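You operate a simulated robot arm through the tools that you are given. There is no shell and no other tool. Be economical: measure what you need, move in short steps, check, and stop when the job is done.

You run a simulated robot arm. Do the job below in one go: nothing can be reset, and whatever is moved stays where it is left.

JOB
Fetch the white jug and set it on the mending tray.

The check looks at the end state, three seconds after you hand in, the way a careful person would. Anything else that was tipped, shoved, dropped, spilled or broken makes it a failure.

ROBOT AND FRAMES
A 6-joint arm with a two-finger parallel gripper, fixed in place. Base frame: the origin is at the foot of the arm, x ahead of it, y to its left, z up; the work surface is at about z = 0. Readings come in mm, rad, newtons and seconds.
With the tool pointing down near the work surface it reaches from about 140 to 580 mm from the base axis. Its first joint turns from -1.152 to 1.152 rad. Payload 2.1 kg.
The tool frame sits at the grasp point between the pads (the TCP): z along the fingers, y along the line on which they close. The tips reach 30 mm beyond it. The gripper opens to 94 mm. The fingers are 28 mm wide and 10 mm thick; the gripper's body (50 by 96 mm) begins 55 mm behind the TCP.
Orientation is that of the tool frame in the base frame, as [roll, pitch, yaw] about the fixed x, y, z axes, in that order (R = Rz(yaw) Ry(pitch) Rx(roll)). With the fingers straight down and closing along the base's y, the tool's x points along the base's -x, its y along +y and its z along -z.

CONTROLS
- The arm moves only by the tool arm_command. Its argument "plan" is a list of rows, each a list of 6 numbers: the shift along the tool's x, y, z in mm, then the turn, a rotation vector about the tool's x, y, z in rad. In form: [[dx, dy, dz, wx, wy, wz], ...]. A call has 1 to 10 rows; each row shifts and turns the commanded pose from where the row before left it, along the tool's axes as they then stand. "gripper" is the finger opening in mm, from 0 to 94, set as the call begins (left out, the last holds). Rows are played at 5 a second. More than 50 mm and 0.15 rad between two rows, or a gripper value outside its range, and nothing of the call is played. A pose out of reach is approached as far as the arm can. The call stops where the force on the tool passes 40 N (or 10 N more than at its start, if that is more) or the arm is blocked; 0.2 s more then pass. The fingers move at their own pace (about 72 mm/s each) and stop on an object; they squeeze with about 25 N. The grip force told is the motor's: it shows also when the fingers shut on nothing. Time passes only in rows, and 0.2 s behind the last, so rows that do not move let the fingers close. It gives the time, the measured TCP pose, the force on the tool (base axes), the opening and the grip force at its end, in the units of the frame above (readings bear some noise).
- Cameras (640 x 400 px; columns grow to the right, rows downward): "scene" is fixed at [55.3, -387, 468]; the picture's right is [0.55, -0.83, 0.00], its down [-0.58, -0.39, -0.72] and it looks along [0.60, 0.39, -0.70] (base axes); focal length 275 px, centre (320, 200). "wrist" rides on the gripper at [-37, 0, -58] in the tool frame; the picture's right is [0.00, -1.00, 0.00], its down [0.97, 0.00, -0.24] and it looks along [0.24, 0.00, 0.97] (tool axes); focal length 218 px, centre (320, 200).
- get_image(camera): a new picture of that camera. No time passes.
- measure_at(camera, pixels): for up to 12 pixels [column, row] of the newest picture of that camera ("zoom" is the newest enlarged one), the place [x, y, z] in the base frame of the surface seen there, good to about 2 mm, but the place of the scene camera against the robot may be out by one fixed shift of up to 18 mm in any direction. No time passes.
- enlarge(camera, box): a new picture of the part [left, top, right, bottom] of that camera's present view, enlarged. No time passes.
- finish_job(): hands the job in; it is judged then, once.

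Keep the steps short. Do not move on a guess: measure, check each grasp and each placing, and mend mistakes. In all there are 60 turns and 30 pictures (those below and enlarged ones count). Leave the gripper open and the arm clear of the work at the hand-in unless told otherwise, and finish with a single line.

The tools are called as a command line: name --pt "numbers of a row" for each row, then --argument value for the rest, lists and objects as JSON in quotes. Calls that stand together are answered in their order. arm_command: Moves the arm, as the interface text tells. Its arguments: {"type":"object","properties":{"plan":{"type":"array","items":{"type":"array","items":{"type":"number"}}},"gripper":{"type":"number"}},"required":["plan"]} The other tools are called the same way: get_image (camera) takes a picture; measure_at (camera, pixels) gives the place of the surface under pixels of a picture; enlarge (camera, box) takes an enlarged picture of a part of a camera's view; finish_job () hands the job in.

At the start:

```text
clock: 0.0
tool_pos: [275.5, -47.1, 257.1]
tcp_rot: [3.141, 0.0, -3.14]
ft_force: [-0.3, -0.5, -0.6]
finger_gap: 94.1
grip_force: 0.0
```

scene: 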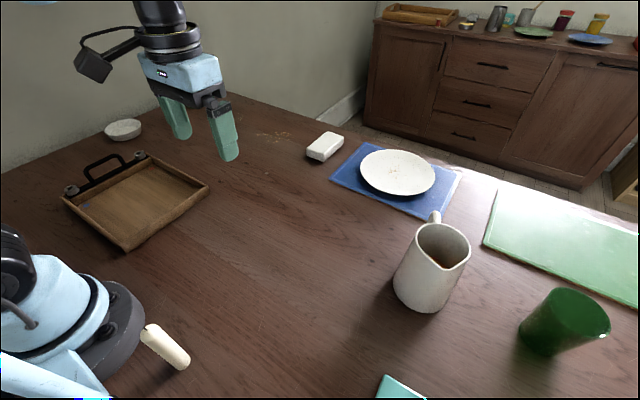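
wrist: 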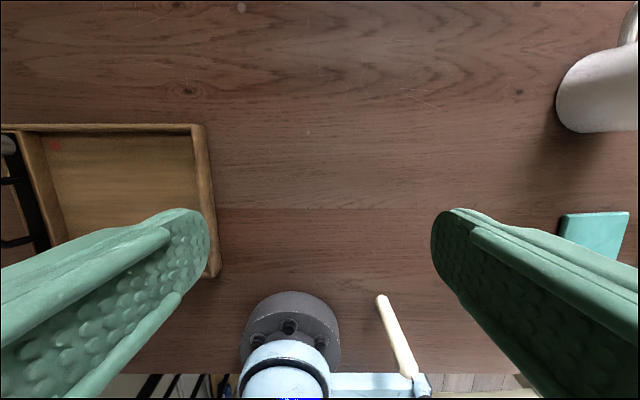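

The jug is near scene pixel (432,265) and seems to have something brown inside. The wooden tray is near (138,200). I'll enlarge both to see the details.

enlarge --camera "scene" --box '[360, 190, 500, 330]'

enlarge --camera "scene" --box '[50, 110, 230, 260]'

measure_at --camera "scene" --pixels '[[436, 216], [420, 228], [468, 240], [443, 267], [425, 300], [440, 258], [400, 285], [127, 245], [205, 187], [140, 157], [68, 195], [135, 200]]'

measure_at --camera "wrist" --pixels '[[205, 130], [213, 270], [30, 135], [120, 170], [560, 100], [600, 130], [630, 30], [600, 80], [590, 230], [300, 130], [60, 210], [12, 145]]'

```text
2.86 times, centred on (430, 260) of scene
```

zoom: 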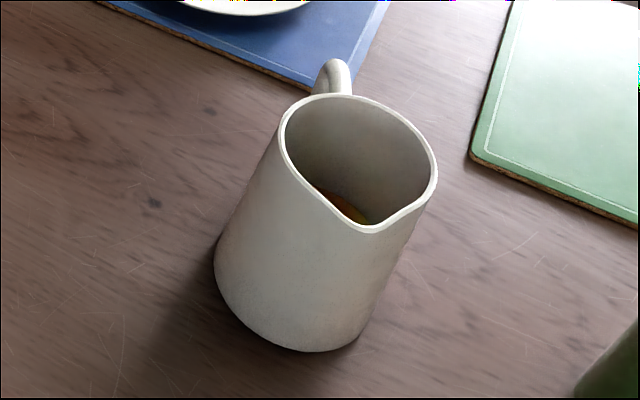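

```text
2.67 times, centred on (140, 185) of scene
```

zoom: 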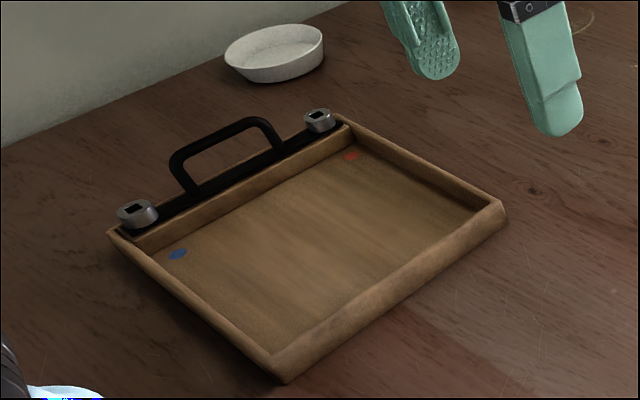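

```text
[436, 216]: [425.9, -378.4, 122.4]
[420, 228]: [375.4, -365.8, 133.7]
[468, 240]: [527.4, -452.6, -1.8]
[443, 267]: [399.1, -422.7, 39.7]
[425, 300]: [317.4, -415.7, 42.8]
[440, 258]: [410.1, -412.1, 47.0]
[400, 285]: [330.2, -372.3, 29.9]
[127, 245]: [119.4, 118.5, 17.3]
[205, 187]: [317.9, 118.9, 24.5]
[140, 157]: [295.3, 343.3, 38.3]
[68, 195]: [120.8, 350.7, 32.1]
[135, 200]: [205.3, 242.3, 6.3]
```

```text
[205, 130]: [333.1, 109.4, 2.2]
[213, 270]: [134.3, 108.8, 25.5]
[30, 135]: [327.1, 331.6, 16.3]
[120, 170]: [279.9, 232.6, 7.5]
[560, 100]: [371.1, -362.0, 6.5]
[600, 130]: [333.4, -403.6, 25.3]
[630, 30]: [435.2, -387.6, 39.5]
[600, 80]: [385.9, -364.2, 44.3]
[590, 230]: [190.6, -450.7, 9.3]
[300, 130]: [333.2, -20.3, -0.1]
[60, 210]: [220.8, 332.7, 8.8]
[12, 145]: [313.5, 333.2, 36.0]
```

The jug holds liquid, so it has to stay upright. It stands near (375,-400), about 130 mm tall. The tray is the wooden one with the handle, with its inner floor near (225,225) at z≈7. I'll move high towards the jug for a closer wrist view.

arm_command --pt "-8 -40 -6 0 0 0" --pt "-8 -40 -6 0 0 0" --pt "-8 -40 -6 0 0 0" --pt "-8 -40 -6 0 0 0" --pt "-8 -40 -6 0 0 0" --pt "-8 -40 -6 0 0 0" --pt "0 0 0 0 0 0" --gripper 94

get_image --camera "wrist"

```text
clock: 1.6
tool_pos: [325.6, -286.4, 294.7]
tcp_rot: [3.141, 0.001, -3.141]
ft_force: [0.7, -0.1, -0.9]
finger_gap: 93.9
grip_force: 0.0
```

```text
25 pictures are left
```

wrist: 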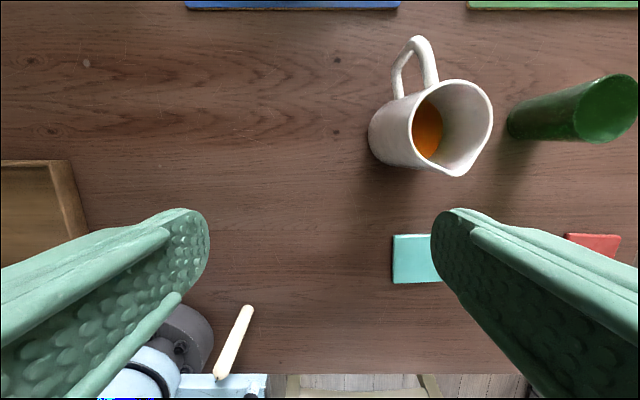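

The jug and the nearby green cup are in view. I'll enlarge the jug and measure its rim, handle and liquid, and the cup.

enlarge --camera "wrist" --box '[350, 20, 640, 200]'

measure_at --camera "wrist" --pixels '[[415, 120], [491, 110], [453, 82], [462, 174], [427, 130], [372, 130], [415, 40], [434, 75], [397, 92], [510, 130], [579, 118], [634, 112]]'

```text
2.21 times, centred on (495, 110) of wrist
```

zoom: 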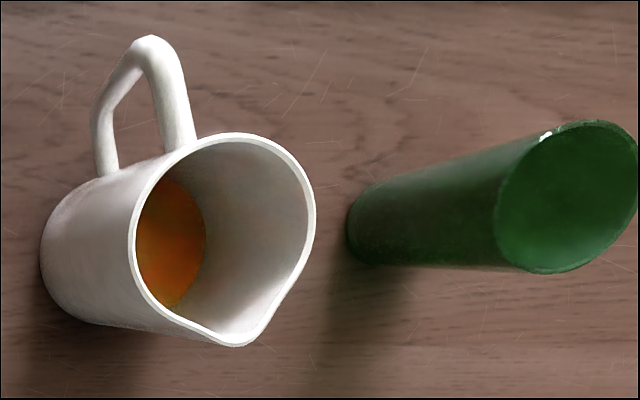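

```text
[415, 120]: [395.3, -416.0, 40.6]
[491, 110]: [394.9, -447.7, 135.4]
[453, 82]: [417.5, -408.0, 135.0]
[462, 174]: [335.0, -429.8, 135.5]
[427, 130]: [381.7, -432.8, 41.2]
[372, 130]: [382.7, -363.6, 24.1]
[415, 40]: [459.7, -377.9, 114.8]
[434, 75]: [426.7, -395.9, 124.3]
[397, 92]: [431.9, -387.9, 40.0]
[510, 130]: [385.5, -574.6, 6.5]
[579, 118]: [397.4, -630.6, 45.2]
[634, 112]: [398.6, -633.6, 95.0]
```

The jug rim is at z≈135 and the cup is over 120 mm away from it. Next I'll measure the jug's width more exactly on the zoomed picture.

measure_at --camera "zoom" --pixels '[[132, 245], [135, 215], [312, 205], [309, 235], [165, 165], [235, 137], [235, 343], [190, 328], [90, 260], [60, 205], [75, 305], [170, 240]]'

```text
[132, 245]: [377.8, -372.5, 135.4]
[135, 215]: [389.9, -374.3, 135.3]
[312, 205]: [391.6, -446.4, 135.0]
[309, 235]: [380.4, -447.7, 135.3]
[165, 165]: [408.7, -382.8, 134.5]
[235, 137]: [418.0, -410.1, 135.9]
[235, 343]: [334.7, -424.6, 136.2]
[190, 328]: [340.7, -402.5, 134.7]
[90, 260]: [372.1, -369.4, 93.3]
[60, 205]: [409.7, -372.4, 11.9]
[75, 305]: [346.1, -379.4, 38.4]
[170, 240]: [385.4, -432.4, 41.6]
```

The rim is circular, about 77 mm across, centred at (379.5,-410). The body widens to about 85 mm at z≈75, so it fits the 94 mm gripper closing along y. The handle points to about +0.38 rad from +x, clear of the fingers. I'll move above the jug with the tips still over the rim.

arm_command --pt "-10.8 -24.7 19 0 0 0" --pt "-10.8 -24.7 19 0 0 0" --pt "-10.8 -24.7 19 0 0 0" --pt "-10.8 -24.7 19 0 0 0" --pt "-10.7 -24.8 19 0 0 0" --pt "0 0 0 0 0 0"

get_image --camera "wrist"

```text
clock: 3.0
tool_pos: [378.5, -411.4, 198.0]
tcp_rot: [3.141, 0.001, -3.142]
ft_force: [-0.3, -0.1, 0.4]
finger_gap: 93.8
grip_force: 0.1
```

```text
23 pictures are left
```

wrist: 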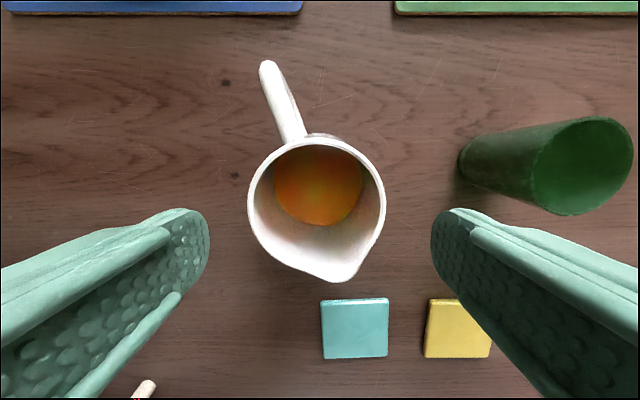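

The jug is nearly centred. I'll check the rim's left (248,198), right (385,203) and back (318,134) edges, and body points.

measure_at --camera "wrist" --pixels '[[249, 195], [384, 198], [250, 210], [384, 210], [310, 137], [333, 280], [267, 65], [320, 190], [462, 175], [335, 138]]'

```text
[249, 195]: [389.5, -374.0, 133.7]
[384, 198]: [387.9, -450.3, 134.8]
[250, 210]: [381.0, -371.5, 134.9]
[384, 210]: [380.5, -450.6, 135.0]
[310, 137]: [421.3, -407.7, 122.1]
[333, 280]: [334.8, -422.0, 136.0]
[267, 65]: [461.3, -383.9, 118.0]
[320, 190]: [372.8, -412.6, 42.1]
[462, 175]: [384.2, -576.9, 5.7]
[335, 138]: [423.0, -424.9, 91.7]
```

The centre is y≈-411, x≈380, in line with the tool. I'll go straight down to z≈105 with the fingers open.

arm_command --pt "-1.5 0.3 18 0 0 0" --pt "0 0 15 0 0 0" --pt "0 0 15 0 0 0" --pt "0 0 15 0 0 0" --pt "0 0 15 0 0 0" --pt "0 0 15 0 0 0" --pt "0 0 0 0 0 0" --gripper 94

get_image --camera "scene"

```text
clock: 4.6
tool_pos: [379.7, -409.5, 105.6]
tcp_rot: [-3.141, 0.0, -3.142]
ft_force: [0.5, -0.5, -0.4]
finger_gap: 93.7
grip_force: 0.1
```

```text
22 pictures are left
```

scene: 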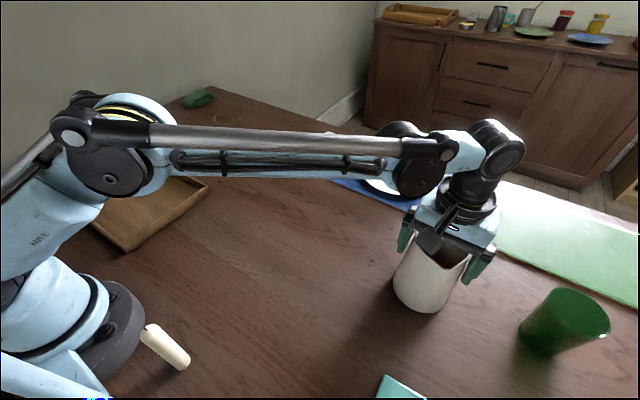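

The fingers straddle the jug with no contact force. I'll close them now.

arm_command --pt "0 0 0 0 0 0" --pt "0 0 0 0 0 0" --pt "0 0 0 0 0 0" --pt "0 0 0 0 0 0" --gripper 60

```text
clock: 5.6
tool_pos: [380.0, -410.1, 106.6]
tcp_rot: [-3.141, 0.0, 3.142]
ft_force: [0.6, -1.6, 0.0]
finger_gap: 83.0
grip_force: 24.6
```

The grip holds at 83 mm with 24.6 N. I'll lift slowly by 30 mm and check.

arm_command --pt "0 0 -4 0 0 0" --pt "0 0 -8 0 0 0" --pt "0 0 -10 0 0 0" --pt "0 0 -8 0 0 0" --pt "0 0 0 0 0 0" --pt "0 0 0 0 0 0"

get_image --camera "scene"

get_image --camera "wrist"

```text
clock: 7.0
tool_pos: [379.6, -409.4, 135.4]
tcp_rot: [3.141, 0.0, -3.141]
ft_force: [0.0, 0.2, -0.1]
finger_gap: 78.5
grip_force: 24.9
```

```text
21 pictures are left
```

scene: 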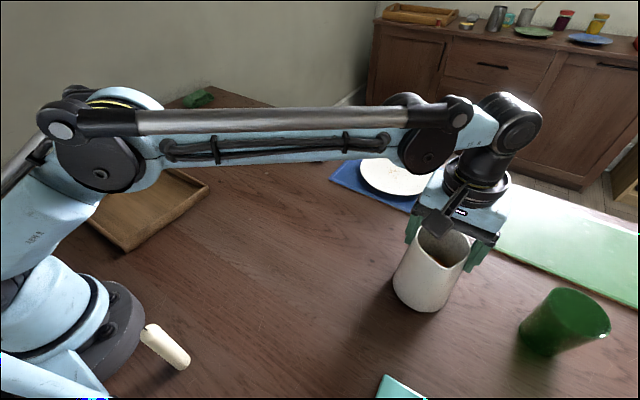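

```text
20 pictures are left
```

wrist: 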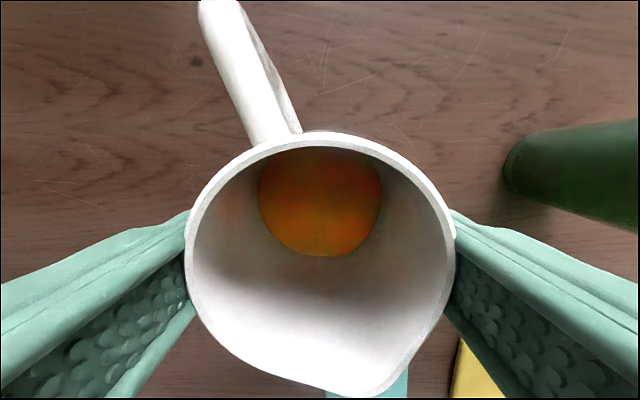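

The fingers slid up the taper: the gap went from 83 to 78.5 mm while the jug stayed standing. I'll open, go back down a little deeper, and regrip to find how much the grip can carry.

arm_command --pt "0 0 0 0 0 0" --pt "0 -0.5 0 0 0 0" --pt "0 0 10 0 0 0" --pt "0 0 10 0 0 0" --pt "0 0 10 0 0 0" --pt "0 0 7 0 0 0" --pt "0 0 6 0 0 0" --pt "0 0 0 0 0 0" --gripper 94

arm_command --pt "0 0 0 0 0 0" --pt "0 0 0 0 0 0" --pt "0 0 0 0 0 0" --pt "0 0 -1 0 0 0" --gripper 0

arm_command --pt "0 0 -2 0 0 0"

arm_command --pt "0 0 -3 0 0 0"

```text
clock: 8.8
tool_pos: [379.9, -410.6, 92.8]
tcp_rot: [3.141, 0.001, -3.141]
ft_force: [-0.1, -0.2, 0.6]
finger_gap: 93.9
grip_force: 0.1
```

```text
clock: 9.8
tool_pos: [379.8, -411.4, 93.6]
tcp_rot: [-3.138, 0.001, 3.14]
ft_force: [-0.1, -0.9, -0.4]
finger_gap: 84.3
grip_force: 25.4
```

```text
clock: 10.2
tool_pos: [379.6, -410.9, 96.3]
tcp_rot: [-3.141, -0.001, -3.141]
ft_force: [-0.7, -0.2, -6.0]
finger_gap: 84.5
grip_force: 25.0
```

```text
clock: 10.6
tool_pos: [378.7, -410.7, 99.8]
tcp_rot: [3.141, 0.001, -3.141]
ft_force: [0.0, 0.4, -5.8]
finger_gap: 84.4
grip_force: 24.3
```

This time the tool carries about 6 N and the gap stays at 84.4 mm, so the jug may be off the table. I'll wait a moment and look for creep.

arm_command --pt "0 0 0 0 0 0" --pt "0 0 0 0 0 0" --pt "0 0 0 0 0 0" --pt "0 0 0 0 0 0" --pt "0 0 0 0 0 0"

enlarge --camera "scene" --box '[360, 190, 500, 330]'

```text
clock: 11.8
tool_pos: [378.9, -410.3, 100.9]
tcp_rot: [-3.141, -0.001, -3.141]
ft_force: [0.2, 0.5, -6.3]
finger_gap: 84.2
grip_force: 24.9
```

```text
2.86 times, centred on (430, 260) of scene
```

zoom: 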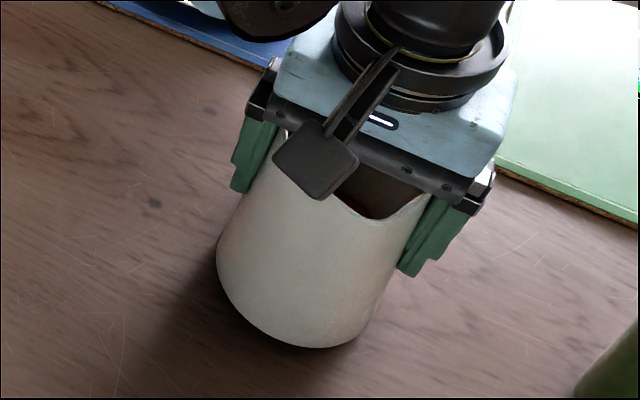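

The load is steady at about 6 N with almost no gap change. I'll lift another 12 mm in small steps and check again.

arm_command --pt "0 0 -2 0 0 0" --pt "0 0 -2 0 0 0" --pt "0 0 -2 0 0 0" --pt "0 0 -2 0 0 0" --pt "0 0 -2 0 0 0" --pt "0 0 -2 0 0 0" --pt "0 0 0 0 0 0"

enlarge --camera "scene" --box '[360, 190, 500, 330]'

get_image --camera "wrist"

```text
clock: 13.4
tool_pos: [379.4, -411.1, 111.5]
tcp_rot: [-3.141, 0.0, 3.142]
ft_force: [1.0, 0.3, -5.7]
finger_gap: 84.2
grip_force: 24.7
```

```text
2.86 times, centred on (430, 260) of scene
```

zoom: 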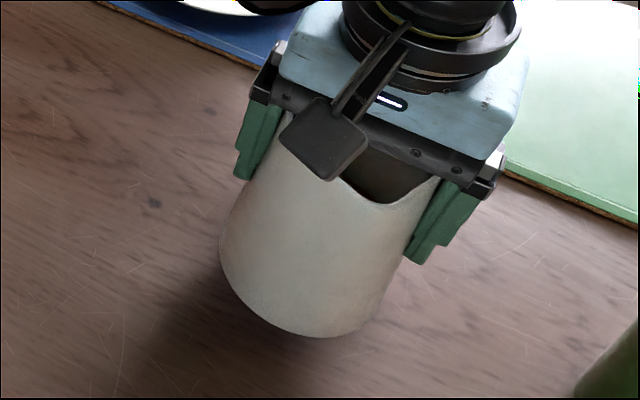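

```text
17 pictures are left
```

wrist: 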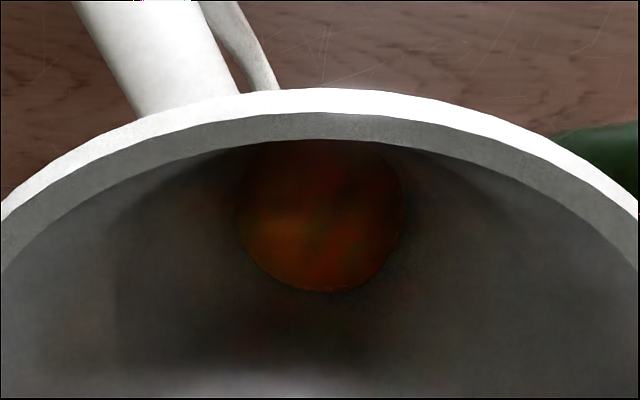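

The jug is held and upright, its bottom about 17 mm up, with no slip. I'll carry it gently towards the tray, with ramped steps and a small rise.

arm_command --pt "1.0 3.9 -1 0 0 0" --pt "2.0 7.7 -1 0 0 0" --pt "3.6 13.5 -1 0 0 0" --pt "4.6 17.4 -1 0 0 0" --pt "5.1 19.3 -1 0 0 0" --pt "5.1 19.3 -1 0 0 0" --pt "4.6 17.4 -1 0 0 0" --pt "3.6 13.5 -1 0 0 0" --pt "2.0 7.7 -1 0 0 0" --pt "1.0 3.9 -1 0 0 0"

```text
clock: 15.6
tool_pos: [347.2, -285.8, 118.8]
tcp_rot: [3.14, -0.001, 3.14]
ft_force: [-0.8, 0.8, -5.8]
finger_gap: 84.1
grip_force: 25.2
```

The load (5.8 N) and gap (84.1 mm) are unchanged, so I'll continue the same way.

arm_command --pt "1.0 3.9 -1 0 0 0" --pt "2.0 7.7 -1 0 0 0" --pt "3.6 13.5 -1 0 0 0" --pt "4.6 17.4 -1 0 0 0" --pt "5.1 19.3 -1 0 0 0" --pt "5.1 19.3 -1 0 0 0" --pt "4.6 17.4 -1 0 0 0" --pt "3.6 13.5 -1 0 0 0" --pt "2.0 7.7 -1 0 0 0" --pt "1.0 3.9 -1 0 0 0"

arm_command --pt "1.0 3.9 -1 0 0 0" --pt "2.0 7.7 -1 0 0 0" --pt "3.6 13.5 -2 0 0 0" --pt "4.6 17.4 -2 0 0 0" --pt "5.1 19.3 -2 0 0 0" --pt "5.1 19.3 -2 0 0 0" --pt "4.6 17.4 -2 0 0 0" --pt "3.6 13.5 -2 0 0 0" --pt "2.0 7.7 -1 0 0 0" --pt "1.0 3.9 -1 0 0 0"

get_image --camera "scene"

```text
clock: 17.8
tool_pos: [315.2, -162.7, 133.3]
tcp_rot: [-3.142, 0.001, -3.141]
ft_force: [-0.7, -0.9, -6.9]
finger_gap: 84.1
grip_force: 24.8
```

```text
clock: 20.0
tool_pos: [281.0, -40.2, 147.0]
tcp_rot: [3.141, -0.001, -3.141]
ft_force: [0.8, 0.0, -4.8]
finger_gap: 84.1
grip_force: 24.9
```

```text
16 pictures are left
```

scene: 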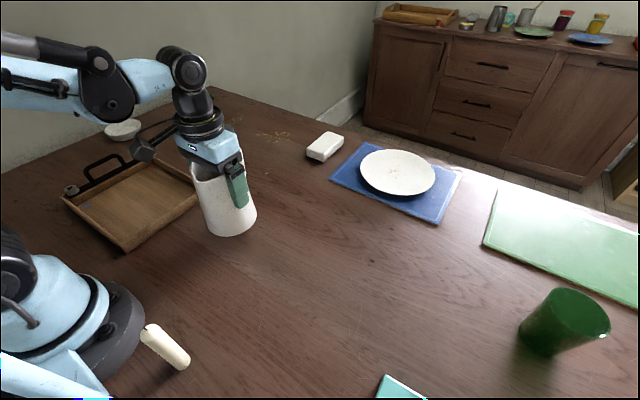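

The grip is still steady with the bottom about 50 mm up, above the 26 mm tray wall. I'll carry on level over the tray.

arm_command --pt "1.0 3.9 -1 0 0 0" --pt "2.0 7.7 -1 0 0 0" --pt "3.6 13.5 0 0 0 0" --pt "4.6 17.4 0 0 0 0" --pt "5.1 19.3 0 0 0 0" --pt "5.1 19.3 0 0 0 0" --pt "4.6 17.4 0 0 0 0" --pt "3.6 13.5 0 0 0 0" --pt "2.0 7.7 0 0 0 0" --pt "1.0 3.9 0 0 0 0"

arm_command --pt "1.0 3.9 0 0 0 0" --pt "2.0 7.7 0 0 0 0" --pt "3.6 13.5 0 0 0 0" --pt "4.6 17.4 0 0 0 0" --pt "5.1 19.3 0 0 0 0" --pt "5.1 19.3 0 0 0 0" --pt "4.6 17.4 0 0 0 0" --pt "3.6 13.5 0 0 0 0" --pt "2.0 7.7 0 0 0 0" --pt "1.0 3.9 0 0 0 0"

get_image --camera "scene"

get_image --camera "wrist"

```text
clock: 22.2
tool_pos: [248.4, 83.9, 148.2]
tcp_rot: [-3.142, 0.0, 3.141]
ft_force: [-0.5, 0.5, -6.2]
finger_gap: 84.3
grip_force: 25.3
```

```text
clock: 24.4
tool_pos: [215.9, 206.7, 147.7]
tcp_rot: [3.142, 0.0, -3.141]
ft_force: [-0.1, -0.1, -5.2]
finger_gap: 84.4
grip_force: 25.0
```

```text
15 pictures are left
```

scene: 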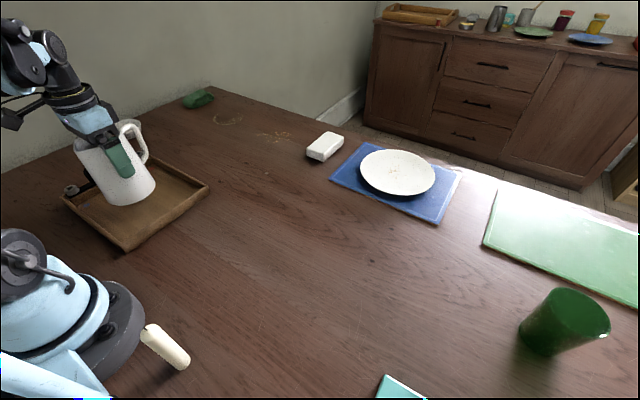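

```text
14 pictures are left
```

wrist: 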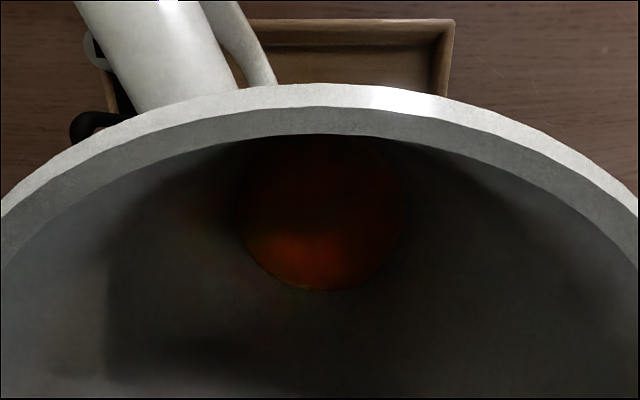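

The jug hangs over the tray middle at (216,207), with its bottom about 47 mm above the tray floor. I'll lower it 40 mm slowly.

arm_command --pt "0 0 3 0 0 0" --pt "0 0 5 0 0 0" --pt "0 0 6 0 0 0" --pt "0 0 6 0 0 0" --pt "0 0 6 0 0 0" --pt "0 0 5 0 0 0" --pt "0 0 4 0 0 0" --pt "0 0 3 0 0 0" --pt "0 0 2 0 0 0"

arm_command --pt "0 0 1.5 0 0 0" --pt "0 0 1.5 0 0 0"

arm_command --pt "0 0 1.5 0 0 0"

```text
clock: 26.4
tool_pos: [215.4, 206.3, 108.5]
tcp_rot: [3.141, 0.001, 3.141]
ft_force: [-0.8, 0.2, -6.2]
finger_gap: 84.4
grip_force: 25.3
```

```text
clock: 27.0
tool_pos: [215.6, 207.9, 104.6]
tcp_rot: [-3.141, -0.001, 3.139]
ft_force: [0.2, 1.0, -5.5]
finger_gap: 84.2
grip_force: 25.4
```

```text
clock: 27.4
tool_pos: [215.2, 207.7, 104.0]
tcp_rot: [-3.141, -0.001, 3.141]
ft_force: [-0.2, -0.4, -5.0]
finger_gap: 84.2
grip_force: 25.5
```

It still hangs freely at 5–6 N. I'll keep lowering in 1.5 mm steps until the load goes away.

arm_command --pt "0 0 1.5 0 0 0"

arm_command --pt "0 0 1.5 0 0 0"

arm_command --pt "0 0 1 0 0 0"

```text
clock: 27.8
tool_pos: [215.0, 207.3, 101.9]
tcp_rot: [-3.141, 0.001, 3.141]
ft_force: [0.1, 0.2, -6.9]
finger_gap: 84.2
grip_force: 25.0
```

```text
clock: 28.2
tool_pos: [215.1, 208.8, 100.9]
tcp_rot: [3.14, 0.0, 3.141]
ft_force: [-2.7, -1.3, 4.8]
finger_gap: 84.0
grip_force: 24.9
```

```text
clock: 28.6
tool_pos: [215.9, 208.0, 101.1]
tcp_rot: [-3.139, 0.0, -3.141]
ft_force: [-6.8, -3.0, 23.2]
finger_gap: 84.3
grip_force: 25.3
```

The jug touched down at z≈101, and the last step pressed it to 23 N. I'll back up 1.2 mm to ease that before opening.

arm_command --pt "0 0 -1.2 0 0 0" --pt "0 0 0 0 0 0"

enlarge --camera "scene" --box '[40, 80, 240, 260]'

```text
clock: 29.2
tool_pos: [216.0, 207.2, 100.1]
tcp_rot: [-3.141, 0.0, -3.141]
ft_force: [0.0, -0.4, -5.4]
finger_gap: 84.4
grip_force: 24.8
```

```text
2.22 times, centred on (140, 170) of scene
```

zoom: 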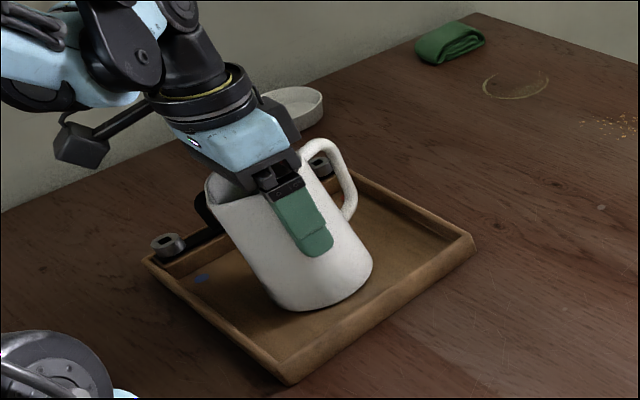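

The jug is resting inside the tray, clear of its walls and handle. I'll go down 0.7 mm so the tray bears it, then open.

arm_command --pt "0 0 0.7 0 0 0" --pt "0 0 0 0 0 0"

arm_command --pt "0 0 0 0 0 0" --pt "0 0 0 0 0 0" --pt "0 0 0 0 0 0" --gripper 94

get_image --camera "scene"

```text
clock: 29.8
tool_pos: [215.5, 207.1, 100.2]
tcp_rot: [3.141, 0.001, -3.141]
ft_force: [-0.1, -0.5, -6.1]
finger_gap: 84.2
grip_force: 24.7
```

```text
clock: 30.6
tool_pos: [216.2, 207.1, 100.1]
tcp_rot: [3.141, -0.001, 3.141]
ft_force: [-0.4, -0.3, 0.4]
finger_gap: 94.2
grip_force: 0.1
```

```text
12 pictures are left
```

scene: 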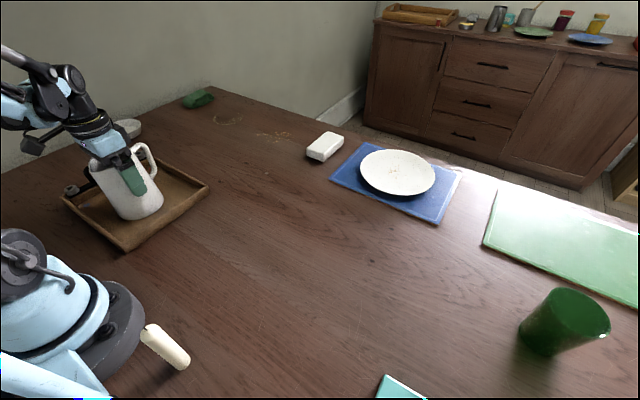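

The jug is free and standing (gap 94, no force). I'll draw straight up, clear of the rim.

arm_command --pt "0 0 -10 0 0 0" --pt "0 0 -15 0 0 0" --pt "0 0 -20 0 0 0" --pt "0 0 -25 0 0 0" --pt "0 0 -30 0 0 0" --pt "0 0 -30 0 0 0" --pt "0 0 0 0 0 0"

get_image --camera "wrist"

```text
clock: 32.2
tool_pos: [217.1, 206.3, 232.3]
tcp_rot: [-3.141, -0.001, 3.141]
ft_force: [-0.1, -0.1, 0.3]
finger_gap: 94.0
grip_force: 0.2
```

```text
11 pictures are left
```

wrist: 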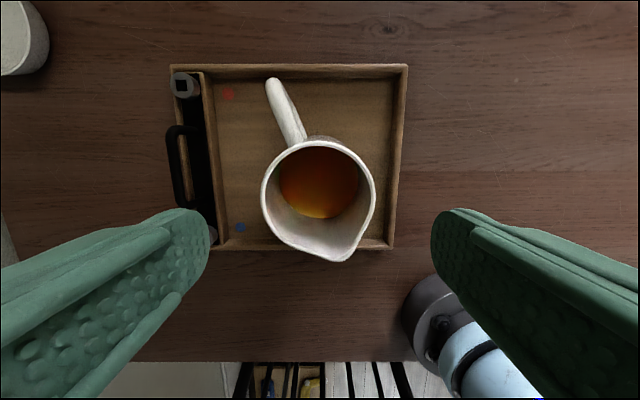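

The jug stands in the tray with its liquid. I'll check that the rim is level, then move the arm back to its start area and look once more.

measure_at --camera "wrist" --pixels '[[263, 190], [374, 190], [310, 144], [345, 258], [318, 180], [330, 85], [387, 150]]'

arm_command --pt "0 -10 -10 0 0 0" --pt "-5 -30 -5 0 0 0" --pt "-8 -40 -5 0 0 0" --pt "-10 -45 0 0 0 0" --pt "-10 -45 0 0 0 0" --pt "-10 -40 0 0 0 0" --pt "-8 -25 0 0 0 0" --pt "0 0 0 0 0 0"

get_image --camera "scene"

```text
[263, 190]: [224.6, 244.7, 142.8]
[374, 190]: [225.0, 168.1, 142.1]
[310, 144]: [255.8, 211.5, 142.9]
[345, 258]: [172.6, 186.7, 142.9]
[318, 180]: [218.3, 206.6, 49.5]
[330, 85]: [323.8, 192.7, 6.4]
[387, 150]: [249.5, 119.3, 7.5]
```

```text
clock: 34.0
tool_pos: [265.6, -27.5, 249.8]
tcp_rot: [-3.141, 0.001, 3.14]
ft_force: [-0.2, -0.5, -0.4]
finger_gap: 94.0
grip_force: 0.1
```

```text
10 pictures are left
```

scene: 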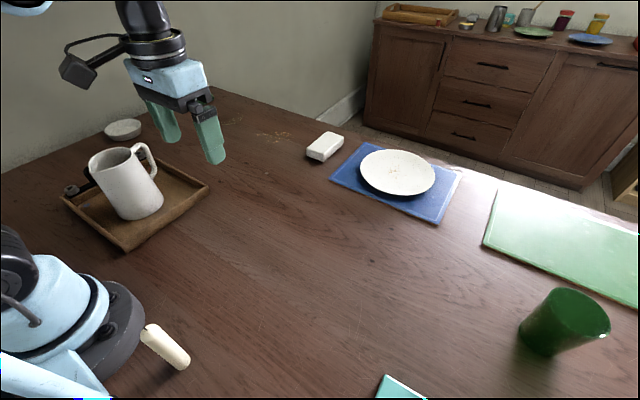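

The rim is level at z≈142.5, the jug stands on the tray floor, and everything else in view is where it was. The arm is clear and the gripper open, so I'll hand in.

finish_job

```text
The job is handed in.
```

The white jug stands upright in the wooden tray (taken as the mending tray) with its liquid still in it; the first grip slipped without moving the jug, and nothing else in view was disturbed.
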